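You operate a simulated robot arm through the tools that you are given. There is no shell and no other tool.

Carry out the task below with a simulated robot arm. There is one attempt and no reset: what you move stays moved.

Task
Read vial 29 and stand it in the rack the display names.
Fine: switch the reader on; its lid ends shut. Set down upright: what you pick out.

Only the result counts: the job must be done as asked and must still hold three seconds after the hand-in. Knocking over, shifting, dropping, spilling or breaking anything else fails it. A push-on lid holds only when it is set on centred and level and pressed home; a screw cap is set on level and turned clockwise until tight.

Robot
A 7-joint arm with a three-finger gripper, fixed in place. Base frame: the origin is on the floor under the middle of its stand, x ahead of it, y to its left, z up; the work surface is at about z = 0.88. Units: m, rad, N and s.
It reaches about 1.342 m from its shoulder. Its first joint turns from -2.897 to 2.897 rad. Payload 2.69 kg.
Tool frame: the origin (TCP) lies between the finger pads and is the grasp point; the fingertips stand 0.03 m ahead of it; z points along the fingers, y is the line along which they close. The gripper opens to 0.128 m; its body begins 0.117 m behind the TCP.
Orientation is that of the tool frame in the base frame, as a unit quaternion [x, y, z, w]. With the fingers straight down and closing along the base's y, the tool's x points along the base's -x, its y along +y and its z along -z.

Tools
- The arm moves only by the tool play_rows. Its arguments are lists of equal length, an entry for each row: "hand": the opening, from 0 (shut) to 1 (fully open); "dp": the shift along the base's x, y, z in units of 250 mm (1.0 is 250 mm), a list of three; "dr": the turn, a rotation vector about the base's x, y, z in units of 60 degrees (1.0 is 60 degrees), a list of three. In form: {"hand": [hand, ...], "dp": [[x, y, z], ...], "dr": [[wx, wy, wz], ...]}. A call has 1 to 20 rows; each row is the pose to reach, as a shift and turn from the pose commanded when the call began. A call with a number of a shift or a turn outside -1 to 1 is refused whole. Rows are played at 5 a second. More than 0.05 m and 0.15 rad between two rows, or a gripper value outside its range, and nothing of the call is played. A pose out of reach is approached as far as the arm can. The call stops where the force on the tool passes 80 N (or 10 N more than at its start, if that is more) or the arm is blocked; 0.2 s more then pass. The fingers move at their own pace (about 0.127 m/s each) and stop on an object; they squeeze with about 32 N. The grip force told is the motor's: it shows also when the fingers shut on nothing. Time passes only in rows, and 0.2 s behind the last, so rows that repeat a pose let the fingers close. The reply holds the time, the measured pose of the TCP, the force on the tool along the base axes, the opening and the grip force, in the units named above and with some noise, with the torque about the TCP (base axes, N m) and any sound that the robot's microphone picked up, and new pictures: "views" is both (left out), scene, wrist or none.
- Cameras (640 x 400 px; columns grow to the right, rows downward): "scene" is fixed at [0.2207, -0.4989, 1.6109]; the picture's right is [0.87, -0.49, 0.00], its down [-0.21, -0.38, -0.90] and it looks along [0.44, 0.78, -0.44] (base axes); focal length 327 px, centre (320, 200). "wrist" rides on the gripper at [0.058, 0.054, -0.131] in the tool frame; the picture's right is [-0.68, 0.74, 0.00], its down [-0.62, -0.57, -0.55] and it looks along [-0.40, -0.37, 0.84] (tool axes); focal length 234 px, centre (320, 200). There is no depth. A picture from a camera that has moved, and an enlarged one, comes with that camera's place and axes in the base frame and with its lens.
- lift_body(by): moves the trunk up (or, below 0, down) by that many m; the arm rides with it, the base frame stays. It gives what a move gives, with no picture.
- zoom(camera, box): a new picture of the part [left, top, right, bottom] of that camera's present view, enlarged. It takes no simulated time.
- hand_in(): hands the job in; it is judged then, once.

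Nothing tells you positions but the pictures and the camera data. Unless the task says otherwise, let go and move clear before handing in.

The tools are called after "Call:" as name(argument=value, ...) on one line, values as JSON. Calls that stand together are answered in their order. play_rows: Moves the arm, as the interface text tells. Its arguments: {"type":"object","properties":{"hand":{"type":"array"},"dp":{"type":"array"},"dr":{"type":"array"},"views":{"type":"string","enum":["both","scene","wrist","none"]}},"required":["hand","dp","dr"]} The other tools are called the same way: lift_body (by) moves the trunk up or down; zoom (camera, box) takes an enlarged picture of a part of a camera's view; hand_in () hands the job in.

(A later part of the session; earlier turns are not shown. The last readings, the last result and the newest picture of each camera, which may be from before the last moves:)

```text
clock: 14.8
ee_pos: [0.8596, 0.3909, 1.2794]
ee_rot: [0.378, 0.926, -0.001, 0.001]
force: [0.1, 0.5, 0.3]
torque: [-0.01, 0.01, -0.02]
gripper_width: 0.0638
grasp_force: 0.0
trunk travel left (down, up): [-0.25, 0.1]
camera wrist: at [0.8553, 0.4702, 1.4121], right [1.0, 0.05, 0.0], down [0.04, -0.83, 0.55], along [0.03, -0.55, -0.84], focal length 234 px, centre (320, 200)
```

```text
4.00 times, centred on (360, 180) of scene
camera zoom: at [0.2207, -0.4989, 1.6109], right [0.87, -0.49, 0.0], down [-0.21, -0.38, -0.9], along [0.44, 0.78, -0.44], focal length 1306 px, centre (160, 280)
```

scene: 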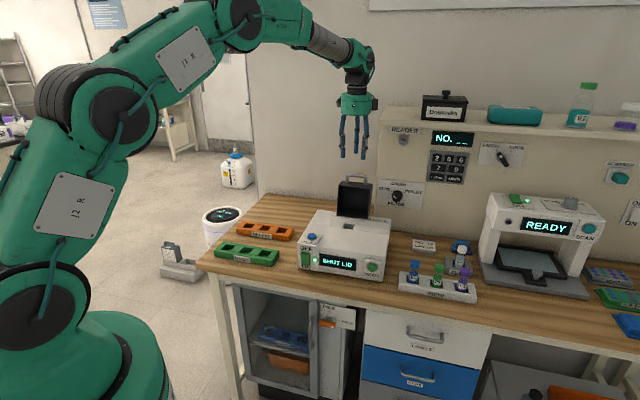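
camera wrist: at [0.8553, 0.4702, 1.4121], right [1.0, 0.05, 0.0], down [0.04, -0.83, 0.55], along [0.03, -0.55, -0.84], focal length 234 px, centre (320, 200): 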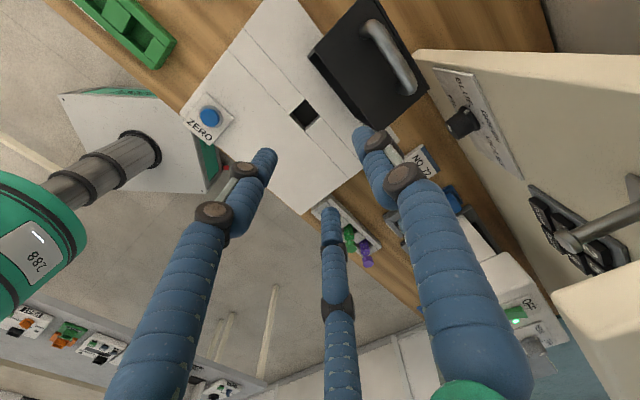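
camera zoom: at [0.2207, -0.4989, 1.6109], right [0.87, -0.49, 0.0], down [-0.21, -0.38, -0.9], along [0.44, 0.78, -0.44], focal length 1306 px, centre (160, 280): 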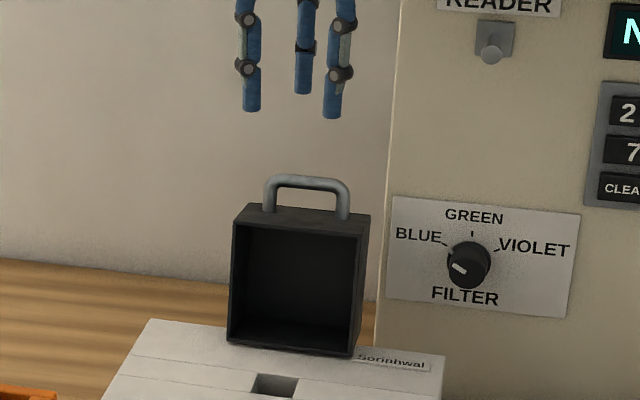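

The handle bar is at about s = 0.339, d = 0.982, z = 1.139. I'll move directly above it and come partway down to check alignment.

Call:
play_rows(hand=[0.5, 0.5, 0.5, 0.5, 0.5], dp=[[0.094, 0.096, 0], [0.188, 0.192, 0], [0.283, 0.2885, 0], [0.283, 0.2885, -0.16], [0.283, 0.2885, -0.3]], dr=[[0, 0, 0], [0, 0, 0], [0, 0, 0], [0, 0, 0], [0, 0, 0]], views="both")

Call:
zoom(camera="scene", box=[310, 110, 410, 230])

Call:
zoom(camera="wrist", box=[220, 80, 440, 270])

```text
clock: 16.0
ee_pos: [0.939, 0.4655, 1.2401]
ee_rot: [0.375, 0.927, 0.016, 0.016]
force: [8.4, 6.0, 18.3]
torque: [-1.35, 0.01, 0.67]
gripper_width: 0.0639
grasp_force: 0.0
trunk travel left (down, up): [-0.25, 0.1]
stopped in row 5: the force on the tool passed its limit at 94 N (the readings are from after the stop); the commanded pose is now the measured one
camera wrist: at [0.9295, 0.5419, 1.3727], right [1.0, 0.06, 0.04], down [0.03, -0.84, 0.54], along [0.06, -0.53, -0.84], focal length 234 px, centre (320, 200)
```

scene: 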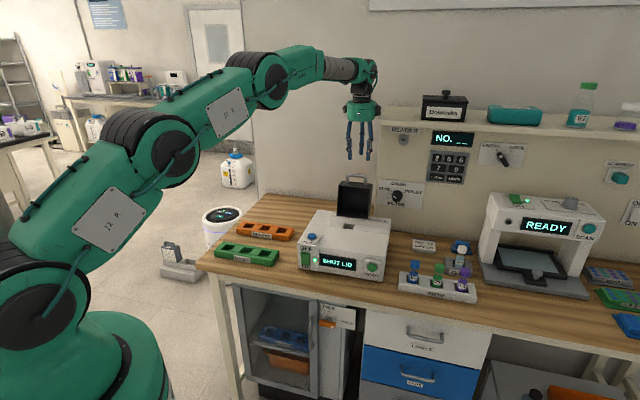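
wrist: 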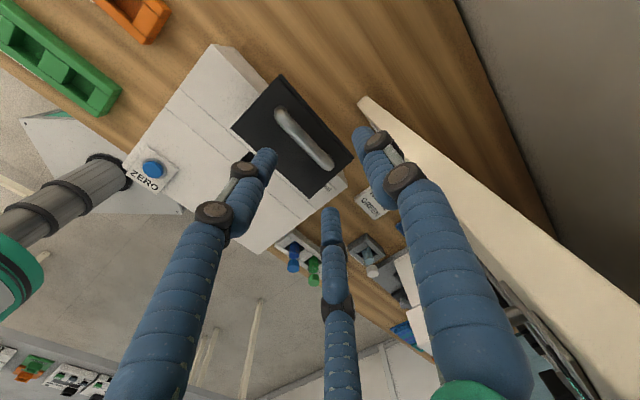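

```text
3.33 times, centred on (360, 170) of scene
camera zoom: at [0.2207, -0.4989, 1.6109], right [0.87, -0.49, 0.0], down [-0.21, -0.38, -0.9], along [0.44, 0.78, -0.44], focal length 1089 px, centre (187, 300)
```

zoom: 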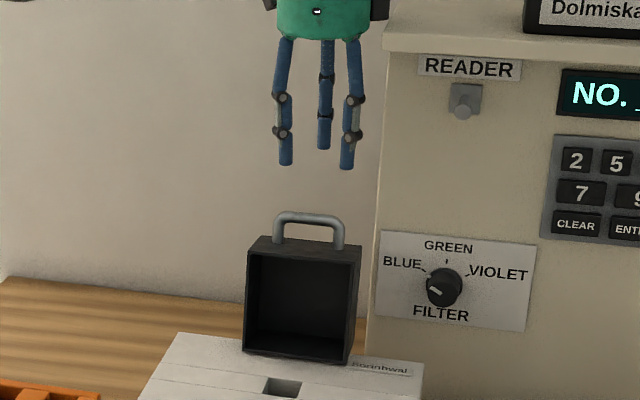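

```text
2.11 times, centred on (330, 175) of wrist
camera zoom: at [0.9295, 0.5419, 1.3727], right [1.0, 0.06, 0.04], down [0.03, -0.84, 0.54], along [0.06, -0.53, -0.84], focal length 493 px, centre (299, 253)
```

zoom: 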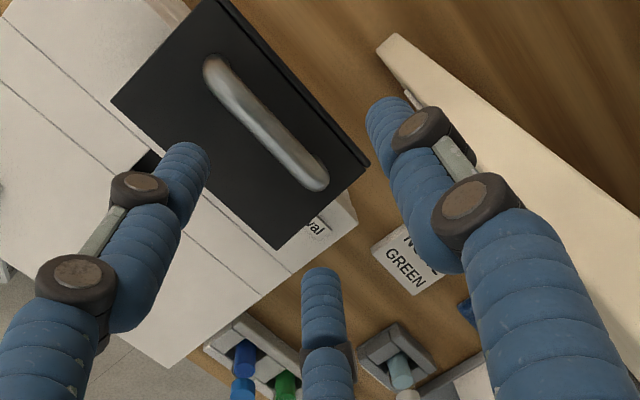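

The force stop came from the gripper body touching the corner of the shelf, at about d ≥ 1.02 and z ≈ 1.38. Nothing on the shelf appears to have moved. I'll lift straight off and back away, then try the handle with the tool tilted so the body stays clear.

Call:
play_rows(hand=[0.5, 0.5, 0.5, 0.5], dp=[[0, 0, 0.1], [0, 0, 0.2], [-0.12, -0.1224, 0.2], [-0.24, -0.2448, 0.2]], dr=[[0, 0, 0], [0, 0, 0], [0, 0, 0], [0, 0, 0]], views="both")

Call:
zoom(camera="scene", box=[370, 70, 540, 200])

```text
clock: 17.0
ee_pos: [0.8765, 0.4026, 1.2889]
ee_rot: [0.376, 0.926, 0.013, 0.013]
force: [-0.1, 0.9, 1.5]
torque: [0.05, -0.03, 0.01]
gripper_width: 0.0639
grasp_force: 0.1
trunk travel left (down, up): [-0.25, 0.1]
camera wrist: at [0.8688, 0.4788, 1.4206], right [1.0, 0.05, 0.04], down [0.03, -0.84, 0.54], along [0.06, -0.54, -0.84], focal length 234 px, centre (320, 200)
```

scene: 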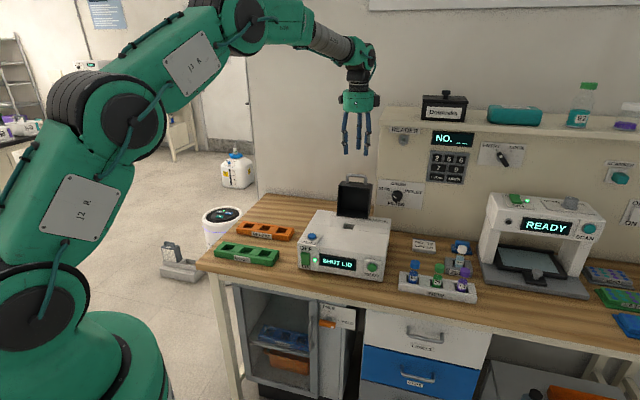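
wrist: 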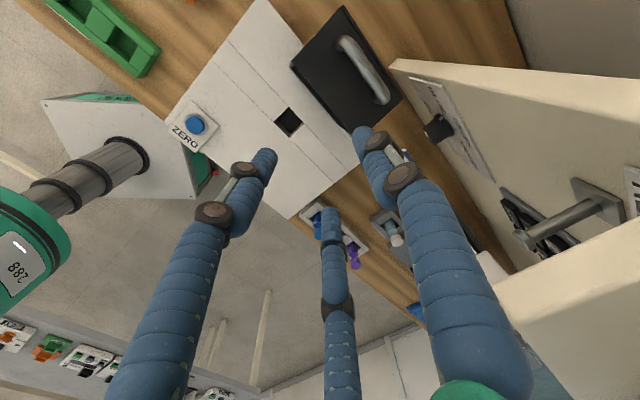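

```text
3.08 times, centred on (455, 135) of scene
camera zoom: at [0.2207, -0.4989, 1.6109], right [0.87, -0.49, 0.0], down [-0.21, -0.38, -0.9], along [0.44, 0.78, -0.44], focal length 1005 px, centre (-95, 400)
```

zoom: 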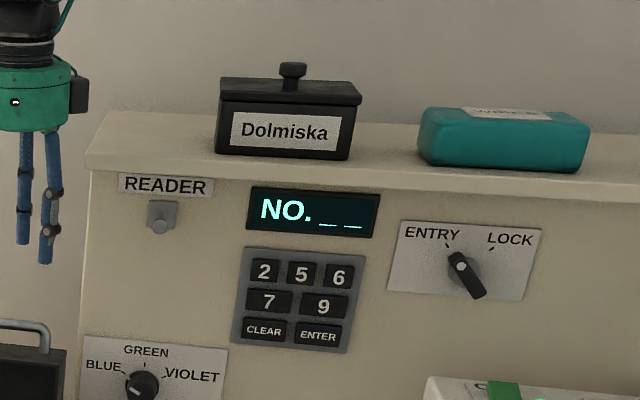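

The shelf items are unmoved. I'll tilt the tool about 15° toward the wall, which keeps the body away from the shelf, and approach just above the handle bar slightly left of centre.

Call:
play_rows(hand=[0.45, 0.45, 0.45, 0.45, 0.45, 0.45], dp=[[0, 0, 0], [0, 0, 0], [0.04, 0.07, -0.1], [0.085, 0.14, -0.2], [0.1296, 0.2124, -0.298], [0.1296, 0.2124, -0.298]], dr=[[0.0824, -0.0712, 0], [0.1648, -0.1423, 0], [0.1648, -0.1423, 0], [0.1648, -0.1423, 0], [0.1648, -0.1423, 0], [0.1648, -0.1423, 0]], views="both")

Call:
zoom(camera="scene", box=[310, 110, 410, 230])

Call:
zoom(camera="wrist", box=[220, 80, 440, 270])

```text
clock: 18.4
ee_pos: [0.9102, 0.4575, 1.2101]
ee_rot: [0.374, 0.918, 0.12, 0.049]
force: [0.6, 0.6, -0.7]
torque: [-0.03, 0.02, 0.01]
gripper_width: 0.0575
grasp_force: 0.0
trunk travel left (down, up): [-0.25, 0.1]
camera wrist: at [0.8816, 0.5101, 1.3514], right [0.98, 0.04, 0.19], down [-0.04, -0.92, 0.38], along [0.19, -0.38, -0.9], focal length 234 px, centre (320, 200)
```

scene: 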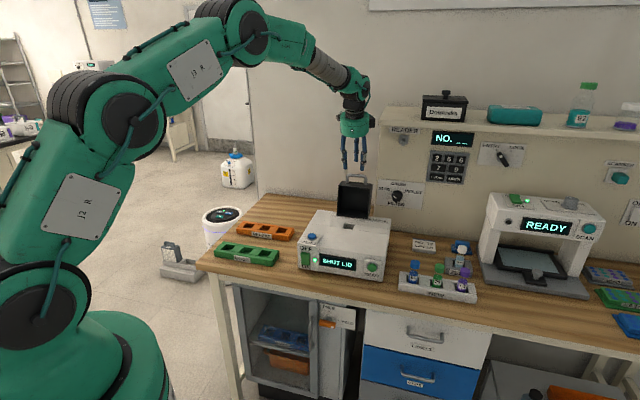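
wrist: 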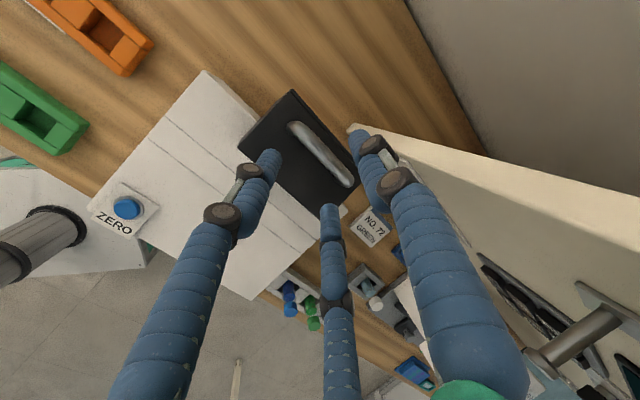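

```text
3.33 times, centred on (360, 170) of scene
camera zoom: at [0.2207, -0.4989, 1.6109], right [0.87, -0.49, 0.0], down [-0.21, -0.38, -0.9], along [0.44, 0.78, -0.44], focal length 1089 px, centre (187, 300)
```

zoom: 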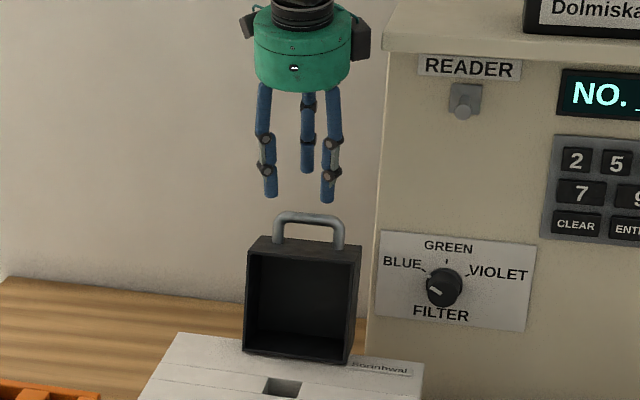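

```text
2.11 times, centred on (330, 175) of wrist
camera zoom: at [0.8816, 0.5101, 1.3514], right [0.98, 0.04, 0.19], down [-0.04, -0.92, 0.38], along [0.19, -0.38, -0.9], focal length 493 px, centre (299, 253)
```

zoom: 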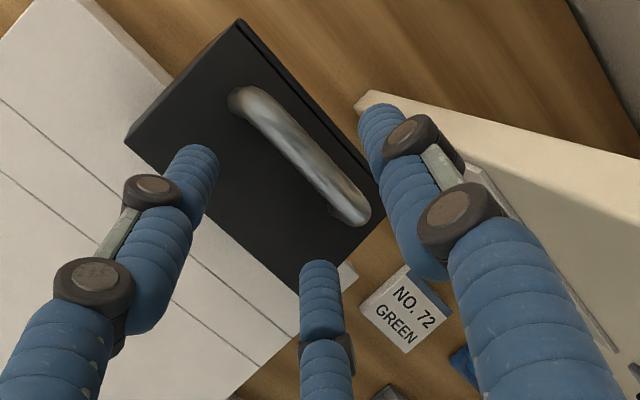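

The handle bar sits centred between the fingers along the tool axis. I'll slide down the tool axis around the bar and close on it.

Call:
play_rows(hand=[0.45, 0.45, 0.45, 0.45], dp=[[0.015, 0.015, -0.08], [0.03, 0.03, -0.16], [0.0398, 0.0406, -0.2125], [0.0398, 0.0406, -0.2125]], dr=[[0, 0, 0], [0, 0, 0], [0, 0, 0], [0, 0, 0]], views="both")

Call:
zoom(camera="scene", box=[310, 110, 410, 230])

Call:
zoom(camera="wrist", box=[220, 80, 440, 270])

```text
clock: 19.4
ee_pos: [0.9204, 0.4662, 1.1572]
ee_rot: [0.374, 0.918, 0.12, 0.05]
force: [-2.3, -1.2, 1.8]
torque: [-0.01, 0.13, 0.09]
gripper_width: 0.0591
grasp_force: 1.3
trunk travel left (down, up): [-0.25, 0.1]
camera wrist: at [0.8913, 0.52, 1.2989], right [0.98, 0.04, 0.19], down [-0.04, -0.92, 0.38], along [0.19, -0.38, -0.9], focal length 234 px, centre (320, 200)
```

scene: 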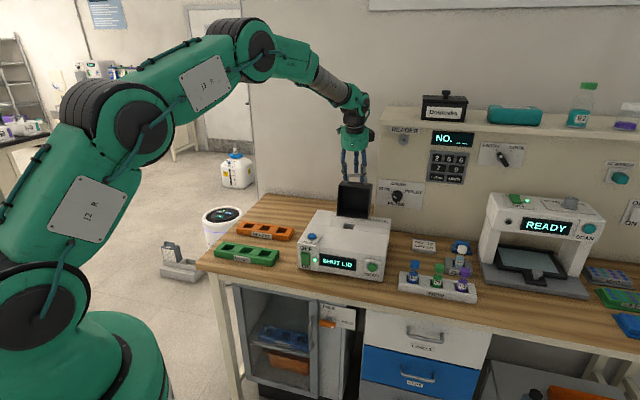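
wrist: 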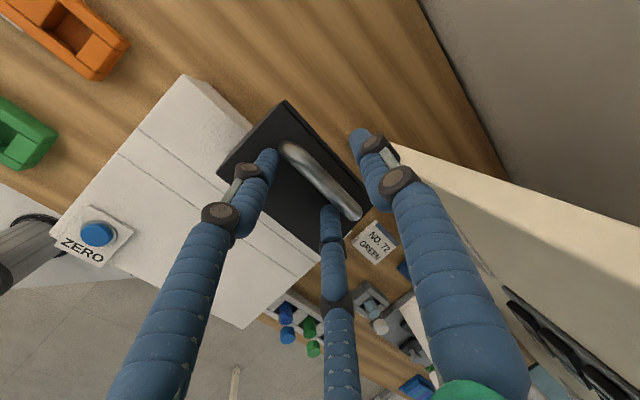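

```text
3.33 times, centred on (360, 170) of scene
camera zoom: at [0.2207, -0.4989, 1.6109], right [0.87, -0.49, 0.0], down [-0.21, -0.38, -0.9], along [0.44, 0.78, -0.44], focal length 1089 px, centre (187, 300)
```

zoom: 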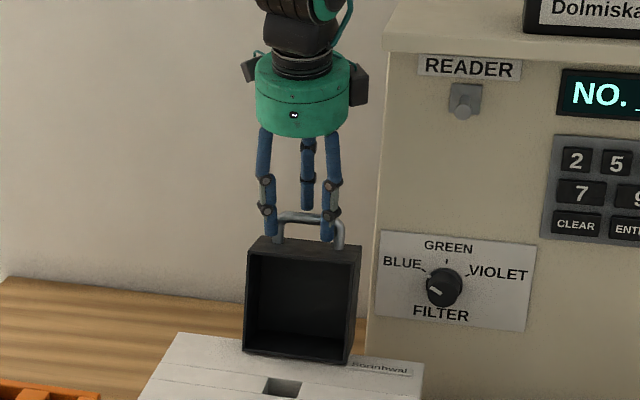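

```text
2.11 times, centred on (330, 175) of wrist
camera zoom: at [0.8913, 0.52, 1.2989], right [0.98, 0.04, 0.19], down [-0.04, -0.92, 0.38], along [0.19, -0.38, -0.9], focal length 493 px, centre (299, 253)
```

zoom: 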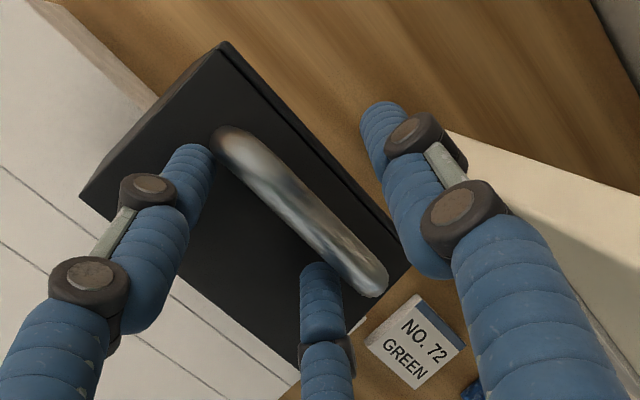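

The front fingers are touching the bar, because with three fingers the bar naturally sits nearer that pair. I'll shift 6 mm back toward the robot to centre it and then close.

Call:
play_rows(hand=[0.45, 0.35, 0.28, 0.2, 0.1, 0, 0], dp=[[-0.0168, -0.0171, 0], [-0.0168, -0.0171, 0], [-0.0168, -0.0171, 0], [-0.0168, -0.0171, 0], [-0.0168, -0.0171, 0], [-0.0168, -0.0171, 0], [-0.0168, -0.0171, 0]], dr=[[0, 0, 0], [0, 0, 0], [0, 0, 0], [0, 0, 0], [0, 0, 0], [0, 0, 0], [0, 0, 0]], views="both")

Call:
zoom(camera="wrist", box=[220, 80, 440, 270])

Call:
zoom(camera="scene", box=[310, 110, 410, 230])

```text
clock: 21.0
ee_pos: [0.9158, 0.4618, 1.157]
ee_rot: [0.374, 0.918, 0.12, 0.048]
force: [-2.1, -3.5, 3.1]
torque: [-0.83, 0.41, 1.42]
gripper_width: 0.0228
grasp_force: 45.0
trunk travel left (down, up): [-0.25, 0.1]
camera wrist: at [0.8868, 0.5156, 1.2993], right [0.98, 0.04, 0.19], down [-0.04, -0.92, 0.38], along [0.19, -0.38, -0.9], focal length 234 px, centre (320, 200)
```

scene: 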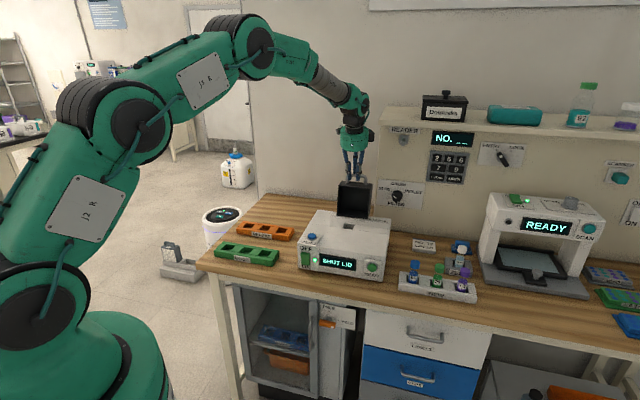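
wrist: 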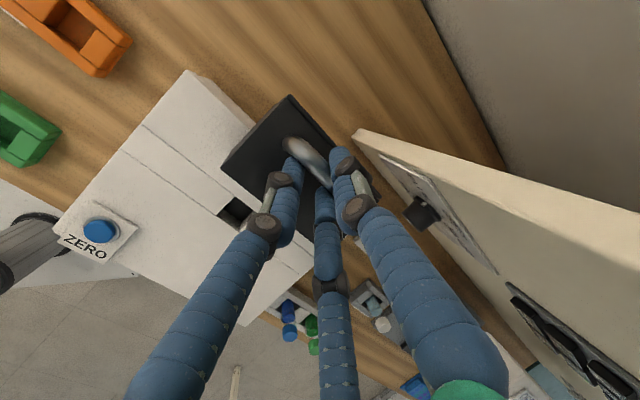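

```text
2.11 times, centred on (330, 175) of wrist
camera zoom: at [0.8868, 0.5156, 1.2993], right [0.98, 0.04, 0.19], down [-0.04, -0.92, 0.38], along [0.19, -0.38, -0.9], focal length 493 px, centre (299, 253)
```

zoom: 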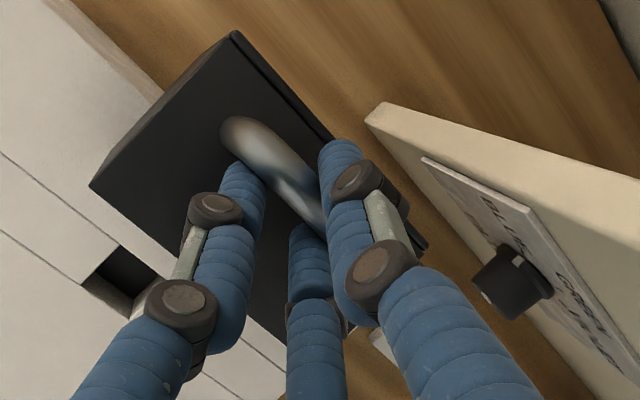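

```text
3.33 times, centred on (360, 170) of scene
camera zoom: at [0.2207, -0.4989, 1.6109], right [0.87, -0.49, 0.0], down [-0.21, -0.38, -0.9], along [0.44, 0.78, -0.44], focal length 1089 px, centre (187, 300)
```

zoom: 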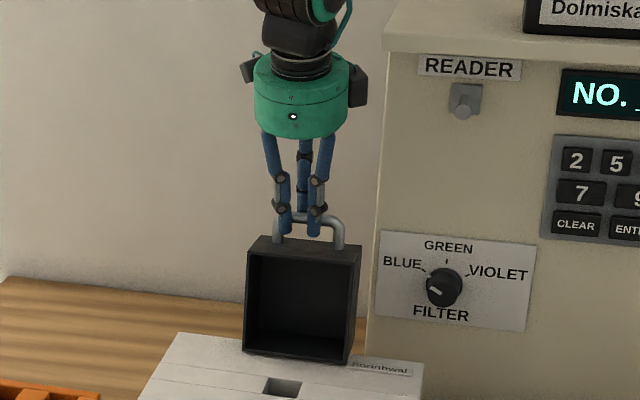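

The handle is gripped at a width of 0.023. I'll swing it forward along the first part of the hinge arc and check the forces to confirm the hinge location.

Call:
play_rows(hand=[0, 0, 0, 0], dp=[[-0.0479, -0.0488, 0.0228], [-0.0963, -0.0982, 0.0384], [-0.1459, -0.1488, 0.0456], [-0.196, -0.1999, 0.0456]], dr=[[-0.0112, 0.0109, 0], [-0.0223, 0.0219, 0], [-0.0335, 0.0328, 0], [-0.0446, 0.0438, 0]], views="both")

Call:
zoom(camera="scene", box=[290, 120, 410, 250])

```text
clock: 22.0
ee_pos: [0.8665, 0.4144, 1.171]
ee_rot: [0.376, 0.921, 0.091, 0.038]
force: [-5.2, 4.9, 22.0]
torque: [0.29, 0.33, -0.33]
gripper_width: 0.022
grasp_force: 44.7
trunk travel left (down, up): [-0.25, 0.1]
camera wrist: at [0.8433, 0.4722, 1.3117], right [0.99, 0.04, 0.15], down [-0.02, -0.9, 0.43], along [0.15, -0.43, -0.89], focal length 234 px, centre (320, 200)
```

scene: 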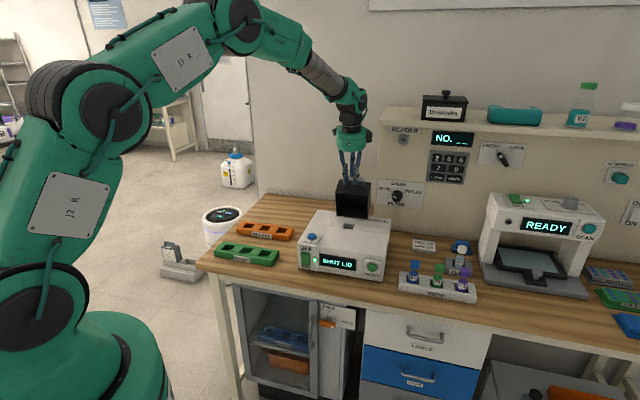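
wrist: 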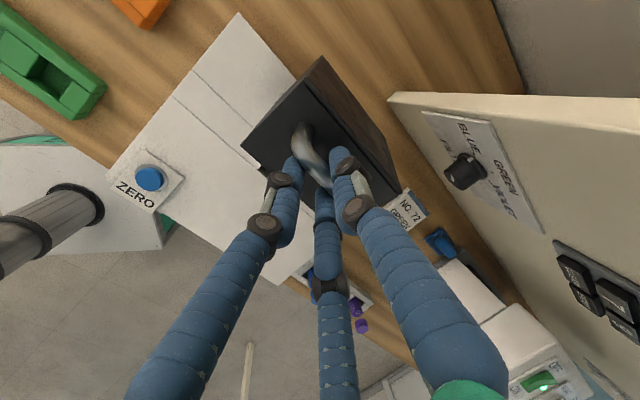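

```text
3.08 times, centred on (350, 185) of scene
camera zoom: at [0.2207, -0.4989, 1.6109], right [0.87, -0.49, 0.0], down [-0.21, -0.38, -0.9], along [0.44, 0.78, -0.44], focal length 1005 px, centre (228, 246)
```

zoom: 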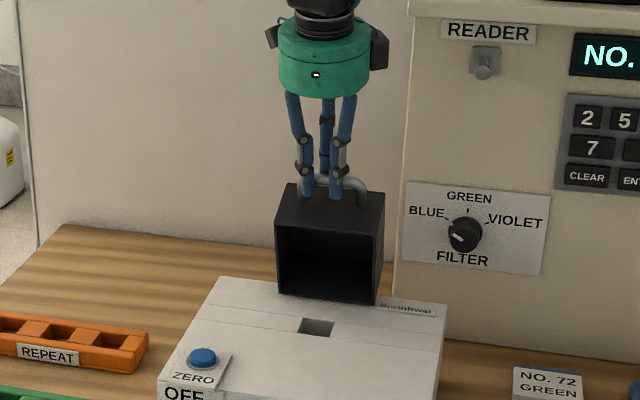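

The lid is swinging forward. The upward force suggests the hinge is slightly nearer the front, at about d = 0.91. I'll continue along a corrected arc in small steps.

Call:
play_rows(hand=[0, 0, 0], dp=[[-0.0498, -0.0508, 0.0132], [-0.1002, -0.1022, 0.002], [-0.1492, -0.1522, -0.0164]], dr=[[-0.0112, 0.0109, 0], [-0.0223, 0.0219, 0], [-0.0335, 0.0328, 0]], views="scene")

Call:
zoom(camera="scene", box=[290, 120, 410, 250])

```text
clock: 22.8
ee_pos: [0.828, 0.3744, 1.1622]
ee_rot: [0.377, 0.924, 0.066, 0.026]
force: [-2.8, 5.7, -8.7]
torque: [0.05, 0.37, -0.24]
gripper_width: 0.022
grasp_force: 45.0
trunk travel left (down, up): [-0.25, 0.1]
```

scene: 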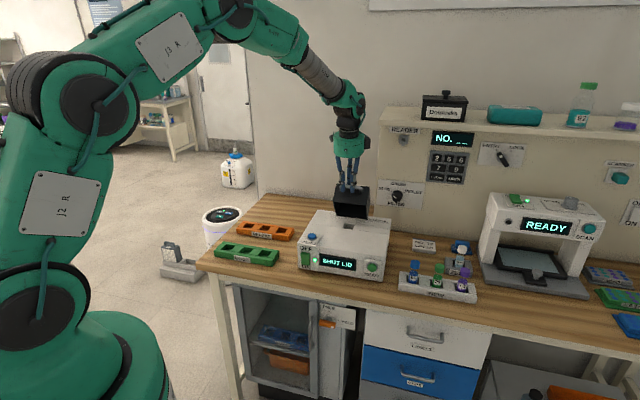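

```text
3.08 times, centred on (350, 185) of scene
camera zoom: at [0.2207, -0.4989, 1.6109], right [0.87, -0.49, 0.0], down [-0.21, -0.38, -0.9], along [0.44, 0.78, -0.44], focal length 1005 px, centre (228, 246)
```

zoom: 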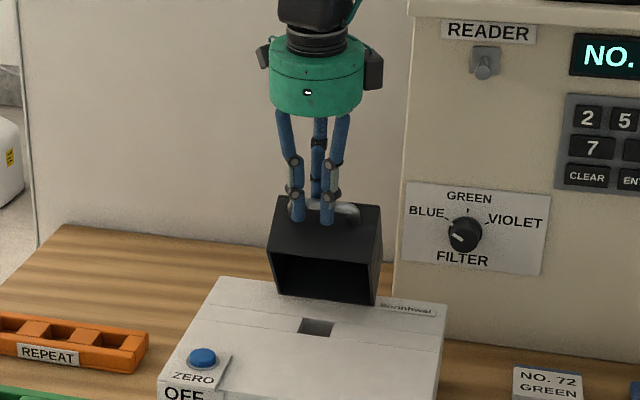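

Forces are small, so I'll continue along the arc with a slightly smaller radius.

Call:
play_rows(hand=[0, 0, 0, 0, 0], dp=[[-0.0406, -0.0414, -0.0316], [-0.0854, -0.0871, -0.064], [-0.128, -0.1305, -0.1036], [-0.1666, -0.1699, -0.1496], [-0.2022, -0.2062, -0.2008]], dr=[[-0.0112, 0.0109, 0], [-0.0223, 0.0219, 0], [-0.0335, 0.0328, 0], [-0.0446, 0.0438, 0], [-0.0558, 0.0547, 0]], views="scene")

Call:
zoom(camera="scene", box=[290, 120, 410, 250])

```text
clock: 24.0
ee_pos: [0.7776, 0.3228, 1.115]
ee_rot: [0.378, 0.925, 0.03, 0.012]
force: [-5.1, 13.4, -6.0]
torque: [0.46, 0.34, -0.19]
gripper_width: 0.0223
grasp_force: 44.8
trunk travel left (down, up): [-0.25, 0.1]
```

scene: 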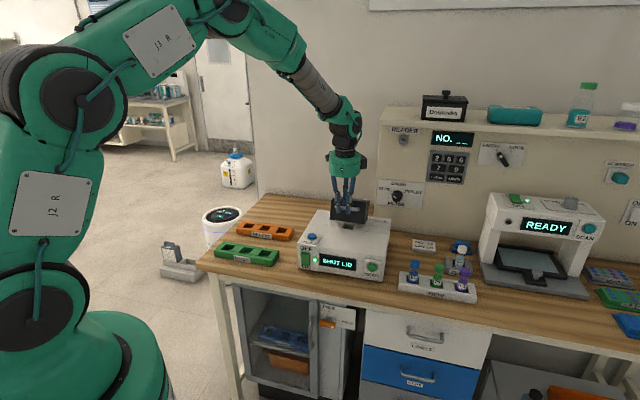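

```text
3.08 times, centred on (350, 185) of scene
camera zoom: at [0.2207, -0.4989, 1.6109], right [0.87, -0.49, 0.0], down [-0.21, -0.38, -0.9], along [0.44, 0.78, -0.44], focal length 1005 px, centre (228, 246)
```

zoom: 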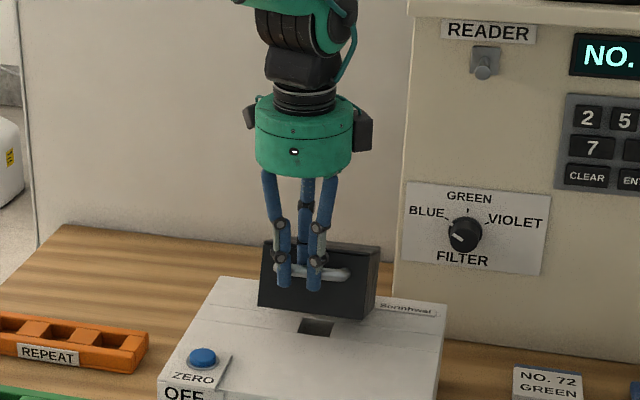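

There is a small sideways pull from slight misalignment with the hinge, so I'll compensate by 3 mm and lower the lid the rest of the way.

Call:
play_rows(hand=[0, 0, 0, 0], dp=[[-0.0346, -0.0182, -0.0564], [-0.0618, -0.0459, -0.118], [-0.0842, -0.0687, -0.1832], [-0.1016, -0.0864, -0.2516]], dr=[[-0.0112, 0.0109, 0], [-0.0223, 0.0219, 0], [-0.0335, 0.0328, 0], [-0.0446, 0.0438, 0]], views="both")

Call:
zoom(camera="scene", box=[290, 150, 410, 270])

Call:
zoom(camera="wrist", box=[220, 80, 440, 270])

```text
clock: 25.0
ee_pos: [0.7586, 0.3039, 1.0586]
ee_rot: [0.377, 0.926, 0.003, 0.004]
force: [9.9, 7.3, 38.9]
torque: [0.42, -0.3, -0.37]
gripper_width: 0.0224
grasp_force: 45.2
trunk travel left (down, up): [-0.25, 0.1]
camera wrist: at [0.7525, 0.3816, 1.1915], right [1.0, 0.05, 0.01], down [0.04, -0.84, 0.55], along [0.04, -0.54, -0.84], focal length 234 px, centre (320, 200)
```

scene: 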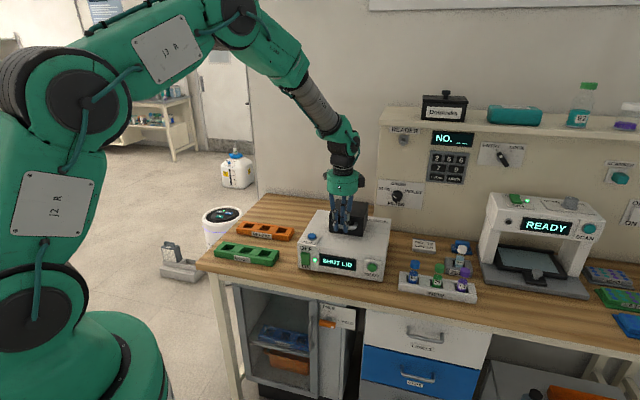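
wrist: 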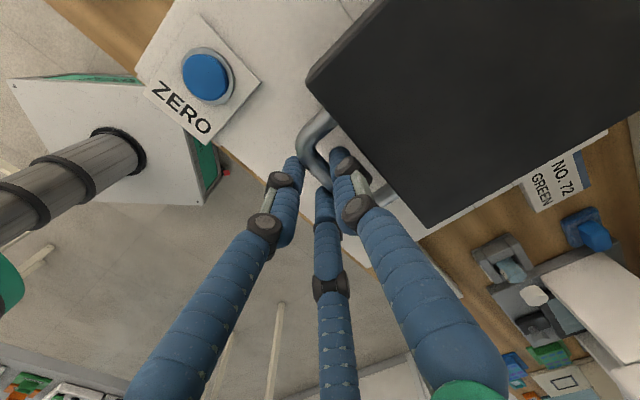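

```text
3.33 times, centred on (350, 210) of scene
camera zoom: at [0.2207, -0.4989, 1.6109], right [0.87, -0.49, 0.0], down [-0.21, -0.38, -0.9], along [0.44, 0.78, -0.44], focal length 1089 px, centre (220, 167)
```

zoom: 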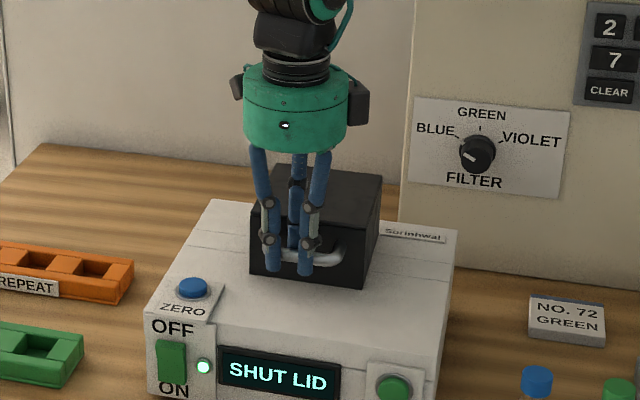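

```text
2.11 times, centred on (330, 175) of wrist
camera zoom: at [0.7525, 0.3816, 1.1915], right [1.0, 0.05, 0.01], down [0.04, -0.84, 0.55], along [0.04, -0.54, -0.84], focal length 493 px, centre (299, 253)
```

zoom: 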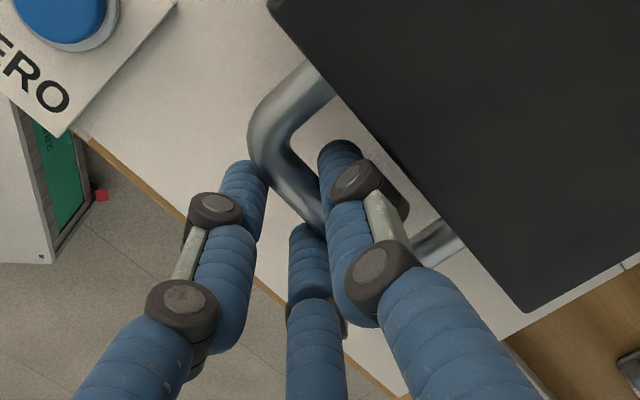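

The lid is down; the upward force shows it is resting on the reader. I'll relax the push, open just enough to clear the bar inside the loop, and lift straight up.

Call:
play_rows(hand=[0, 0.1, 0.2, 0.25, 0.25, 0.25, 0.25, 0.25], dp=[[0, 0, 0.03], [0, 0, 0.03], [0, 0, 0.03], [0, 0, 0.03], [0, 0, 0.03], [0, 0, 0.1], [0, 0, 0.2], [0, 0, 0.35]], dr=[[0, 0, 0], [0, 0, 0], [0, 0, 0], [0, 0, 0], [0, 0, 0], [0, 0, 0], [0, 0, 0], [0, 0, 0]], views="both")

Call:
zoom(camera="scene", box=[290, 150, 410, 270])

```text
clock: 26.8
ee_pos: [0.7531, 0.3024, 1.1394]
ee_rot: [0.378, 0.926, -0.001, -0.001]
force: [-0.5, 0.5, -0.4]
torque: [0.02, -0.03, -0.03]
gripper_width: 0.0319
grasp_force: 0.0
trunk travel left (down, up): [-0.25, 0.1]
camera wrist: at [0.7492, 0.3805, 1.2708], right [1.0, 0.05, 0.0], down [0.05, -0.83, 0.55], along [0.03, -0.55, -0.84], focal length 234 px, centre (320, 200)
```

scene: 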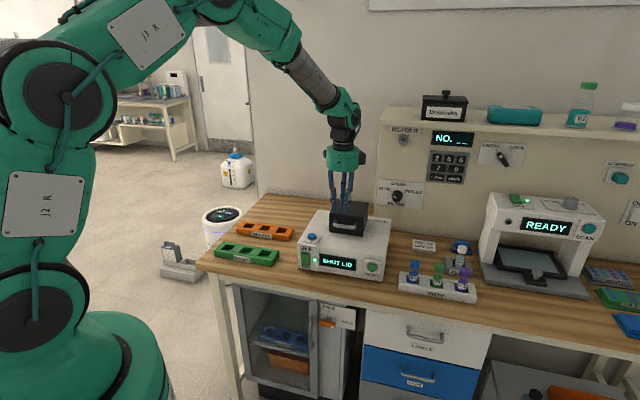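
wrist: 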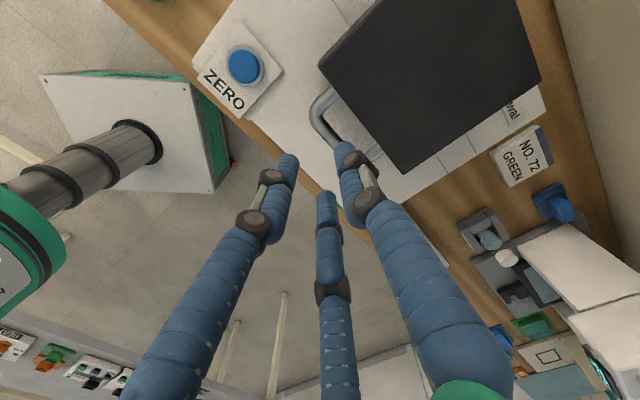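

```text
3.33 times, centred on (350, 210) of scene
camera zoom: at [0.2207, -0.4989, 1.6109], right [0.87, -0.49, 0.0], down [-0.21, -0.38, -0.9], along [0.44, 0.78, -0.44], focal length 1089 px, centre (220, 167)
```

zoom: 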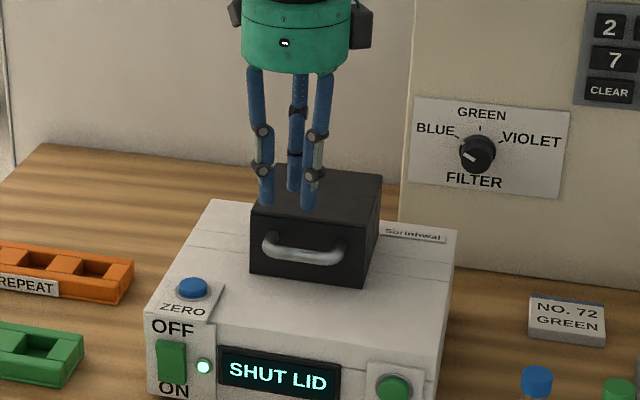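

The lid is shut. Now I'll go to the READ button again, fingers closed and tilted 45°, to see the next message.

Call:
play_rows(hand=[0, 0, 0, 0, 0, 0, 0, 0, 0, 0, 0], dp=[[-0.012, -0.15, 0], [-0.024, -0.3, 0], [-0.035, -0.45, 0], [-0.047, -0.6, 0], [-0.059, -0.745, -0.05], [-0.059, -0.745, -0.2], [-0.059, -0.745, -0.36], [-0.059, -0.745, -0.52], [-0.059, -0.745, -0.66], [-0.059, -0.745, -0.737], [-0.059, -0.745, -0.737]], dr=[[0.0893, -0.0875, 0], [0.1785, -0.175, 0], [0.2678, -0.2625, 0], [0.357, -0.35, 0], [0.4463, -0.4375, 0], [0.5355, -0.525, 0], [0.5355, -0.525, 0], [0.5355, -0.525, 0], [0.5355, -0.525, 0], [0.5355, -0.525, 0], [0.5355, -0.525, 0]], views="both")

Call:
zoom(camera="wrist", box=[220, 80, 440, 270])

```text
clock: 29.2
ee_pos: [0.7392, 0.1149, 0.9546]
ee_rot: [0.349, 0.855, 0.355, 0.144]
force: [-0.3, 0.0, 0.2]
torque: [-0.02, 0.01, 0.0]
gripper_width: 0.0021
grasp_force: 31.7
trunk travel left (down, up): [-0.25, 0.1]
camera wrist: at [0.6595, 0.1164, 1.0864], right [0.85, -0.1, 0.52], down [-0.11, -0.99, -0.01], along [0.52, -0.05, -0.85], focal length 234 px, centre (320, 200)
```

scene: 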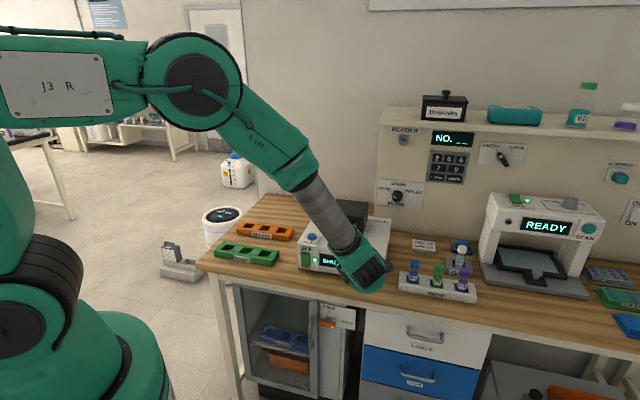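
wrist: 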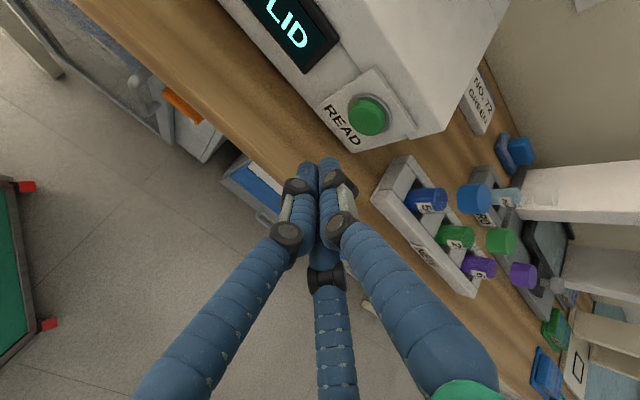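

```text
2.11 times, centred on (330, 175) of wrist
camera zoom: at [0.6595, 0.1164, 1.0864], right [0.85, -0.1, 0.52], down [-0.11, -0.99, -0.01], along [0.52, -0.05, -0.85], focal length 493 px, centre (299, 253)
```

zoom: 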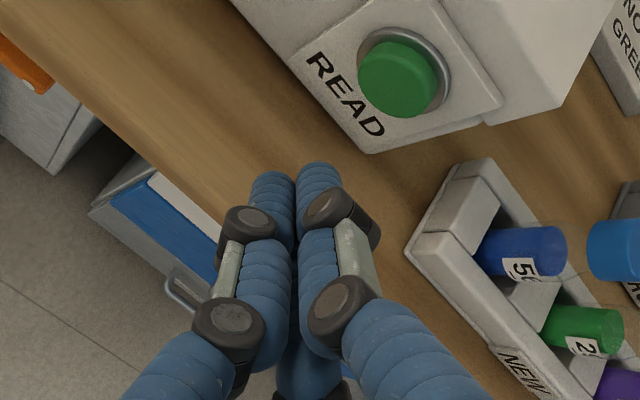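

The tip is lined up with the READ button. I'll press in small steps.

Call:
play_rows(hand=[0, 0, 0, 0, 0], dp=[[0.056, 0.0571, 0], [0.084, 0.0857, 0], [0.1064, 0.1085, 0], [0.1176, 0.12, 0], [0.1288, 0.1314, 0]], dr=[[0, 0, 0], [0, 0, 0], [0, 0, 0], [0, 0, 0], [0, 0, 0]], views="wrist")

```text
clock: 30.4
ee_pos: [0.7707, 0.1479, 0.9555]
ee_rot: [0.349, 0.856, 0.354, 0.144]
force: [-3.1, -5.6, 1.4]
torque: [-0.01, -0.01, -0.06]
gripper_width: 0.0021
grasp_force: 31.9
trunk travel left (down, up): [-0.25, 0.1]
heard: click
camera wrist: at [0.691, 0.1492, 1.0864], right [0.85, -0.1, 0.52], down [-0.11, -0.99, -0.01], along [0.52, -0.05, -0.85], focal length 234 px, centre (320, 200)
```

wrist: 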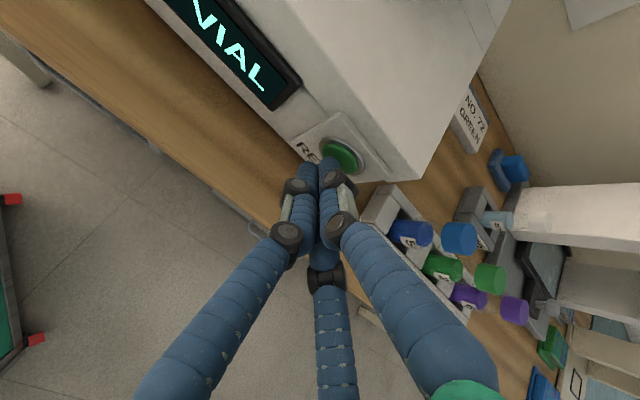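

I'll confirm what the display says now.

Call:
zoom(camera="wrist", box=[130, 0, 400, 170])

Call:
play_rows(hand=[0, 0, 0, 0, 0, 0, 0, 0, 0, 0, 0, 0], dp=[[-0.14, -0.1428, 0], [-0.14, -0.1428, 0.15], [-0.14, -0.1428, 0.3], [-0.14, -0.1428, 0.418], [-0.19, 0.02, 0.418], [-0.24, 0.18, 0.418], [-0.29, 0.34, 0.418], [-0.32, 0.5, 0.418], [-0.35, 0.66, 0.418], [-0.37, 0.78, 0.418], [-0.383, 0.865, 0.418], [-0.383, 0.865, 0.418]], dr=[[0, 0, 0], [0, 0, 0], [-0.0893, 0.0875, 0], [-0.1785, 0.175, 0], [-0.2678, 0.2625, 0], [-0.357, 0.35, 0], [-0.4463, 0.4375, 0], [-0.5355, 0.525, 0], [-0.5355, 0.525, 0], [-0.5355, 0.525, 0], [-0.5355, 0.525, 0], [-0.5355, 0.525, 0]], views="both")

```text
2.35 times, centred on (265, 85) of wrist
camera zoom: at [0.691, 0.1492, 1.0864], right [0.85, -0.1, 0.52], down [-0.11, -0.99, -0.01], along [0.52, -0.05, -0.85], focal length 551 px, centre (449, 471)
```

zoom: 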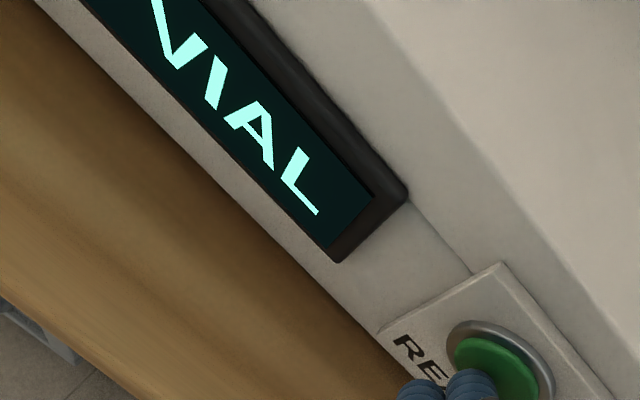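

```text
clock: 33.0
ee_pos: [0.6765, 0.3642, 1.0591]
ee_rot: [0.378, 0.926, -0.002, 0.001]
force: [-0.1, 0.3, 0.7]
torque: [-0.04, 0.03, 0.04]
gripper_width: 0.0019
grasp_force: 31.5
trunk travel left (down, up): [-0.25, 0.1]
camera wrist: at [0.6718, 0.4436, 1.191], right [1.0, 0.05, 0.0], down [0.04, -0.83, 0.55], along [0.03, -0.55, -0.84], focal length 234 px, centre (320, 200)
```

scene: 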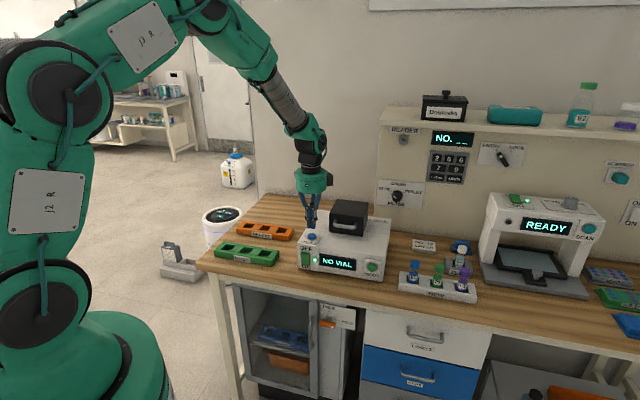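
wrist: 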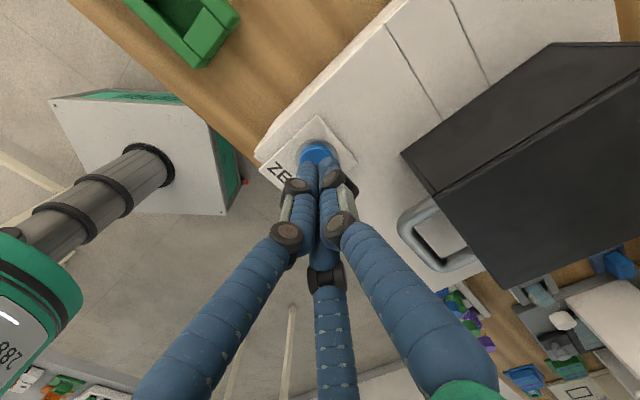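

The display reads "NO VIAL". I'm above the ZERO button, so I'll zoom in to align before pressing.

Call:
zoom(camera="wrist", box=[240, 100, 400, 220])

Call:
zoom(camera="scene", box=[280, 190, 360, 260])

```text
3.33 times, centred on (320, 160) of wrist
camera zoom: at [0.6718, 0.4436, 1.191], right [1.0, 0.05, 0.0], down [0.04, -0.83, 0.55], along [0.03, -0.55, -0.84], focal length 781 px, centre (320, 333)
```

zoom: 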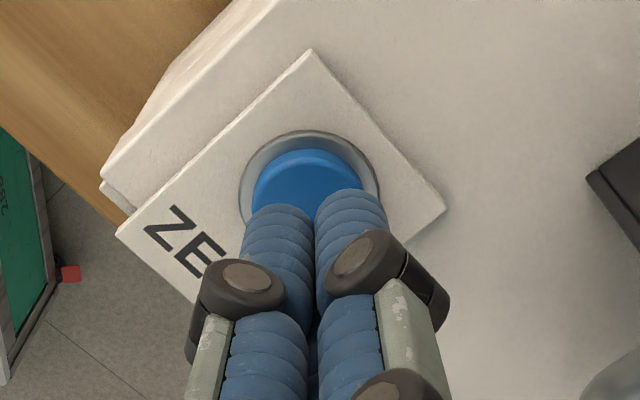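

```text
5.71 times, centred on (320, 225) of scene
camera zoom: at [0.2207, -0.4989, 1.6109], right [0.87, -0.49, 0.0], down [-0.21, -0.38, -0.9], along [0.44, 0.78, -0.44], focal length 1866 px, centre (320, 57)
```

zoom: 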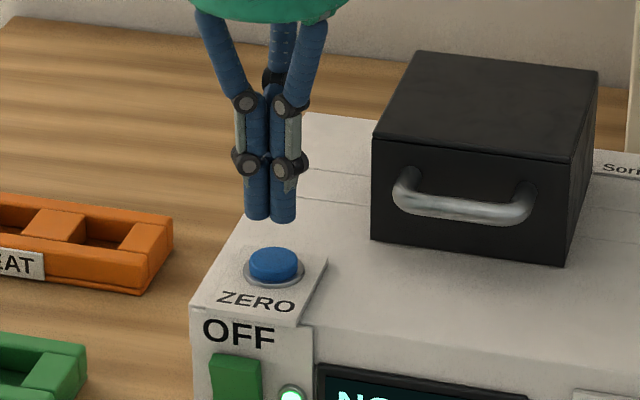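

The button centre is about 1 cm nearer the front. I'll correct that and press down gently.

Call:
play_rows(hand=[0, 0, 0, 0, 0, 0], dp=[[-0.012, -0.038, 0], [-0.012, -0.038, -0.1], [-0.012, -0.038, -0.14], [-0.012, -0.038, -0.156], [-0.012, -0.038, -0.168], [-0.012, -0.038, -0.18]], dr=[[0, 0, 0], [0, 0, 0], [0, 0, 0], [0, 0, 0], [0, 0, 0], [0, 0, 0]], views="scene")

Call:
zoom(camera="scene", box=[280, 190, 400, 290])

```text
clock: 34.5
ee_pos: [0.6768, 0.3572, 1.024]
ee_rot: [0.376, 0.926, 0.006, 0.006]
force: [-6.0, -1.1, 31.0]
torque: [-0.01, 0.28, 0.2]
gripper_width: 0.0058
grasp_force: 31.5
trunk travel left (down, up): [-0.25, 0.1]
heard: click
stopped in row 6: the force on the tool passed its limit at 83 N (the readings are from after the stop); the commanded pose is now the measured one
```

scene: 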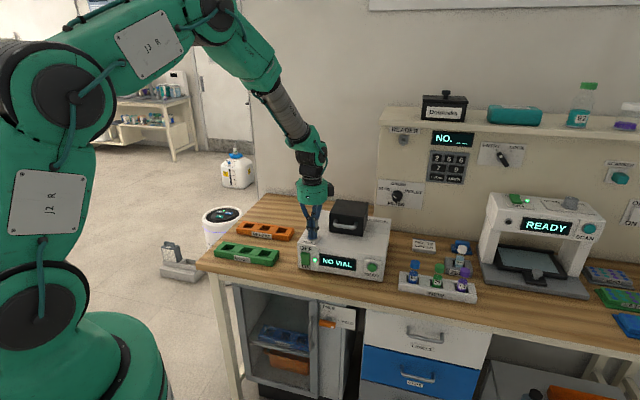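

```text
4.00 times, centred on (340, 240) of scene
camera zoom: at [0.2207, -0.4989, 1.6109], right [0.87, -0.49, 0.0], down [-0.21, -0.38, -0.9], along [0.44, 0.78, -0.44], focal length 1306 px, centre (240, 40)
```

zoom: 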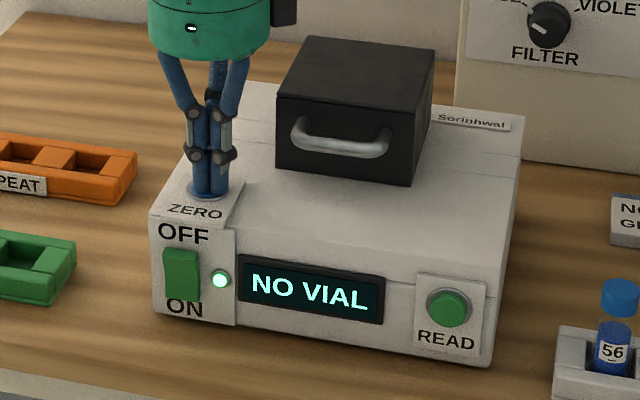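

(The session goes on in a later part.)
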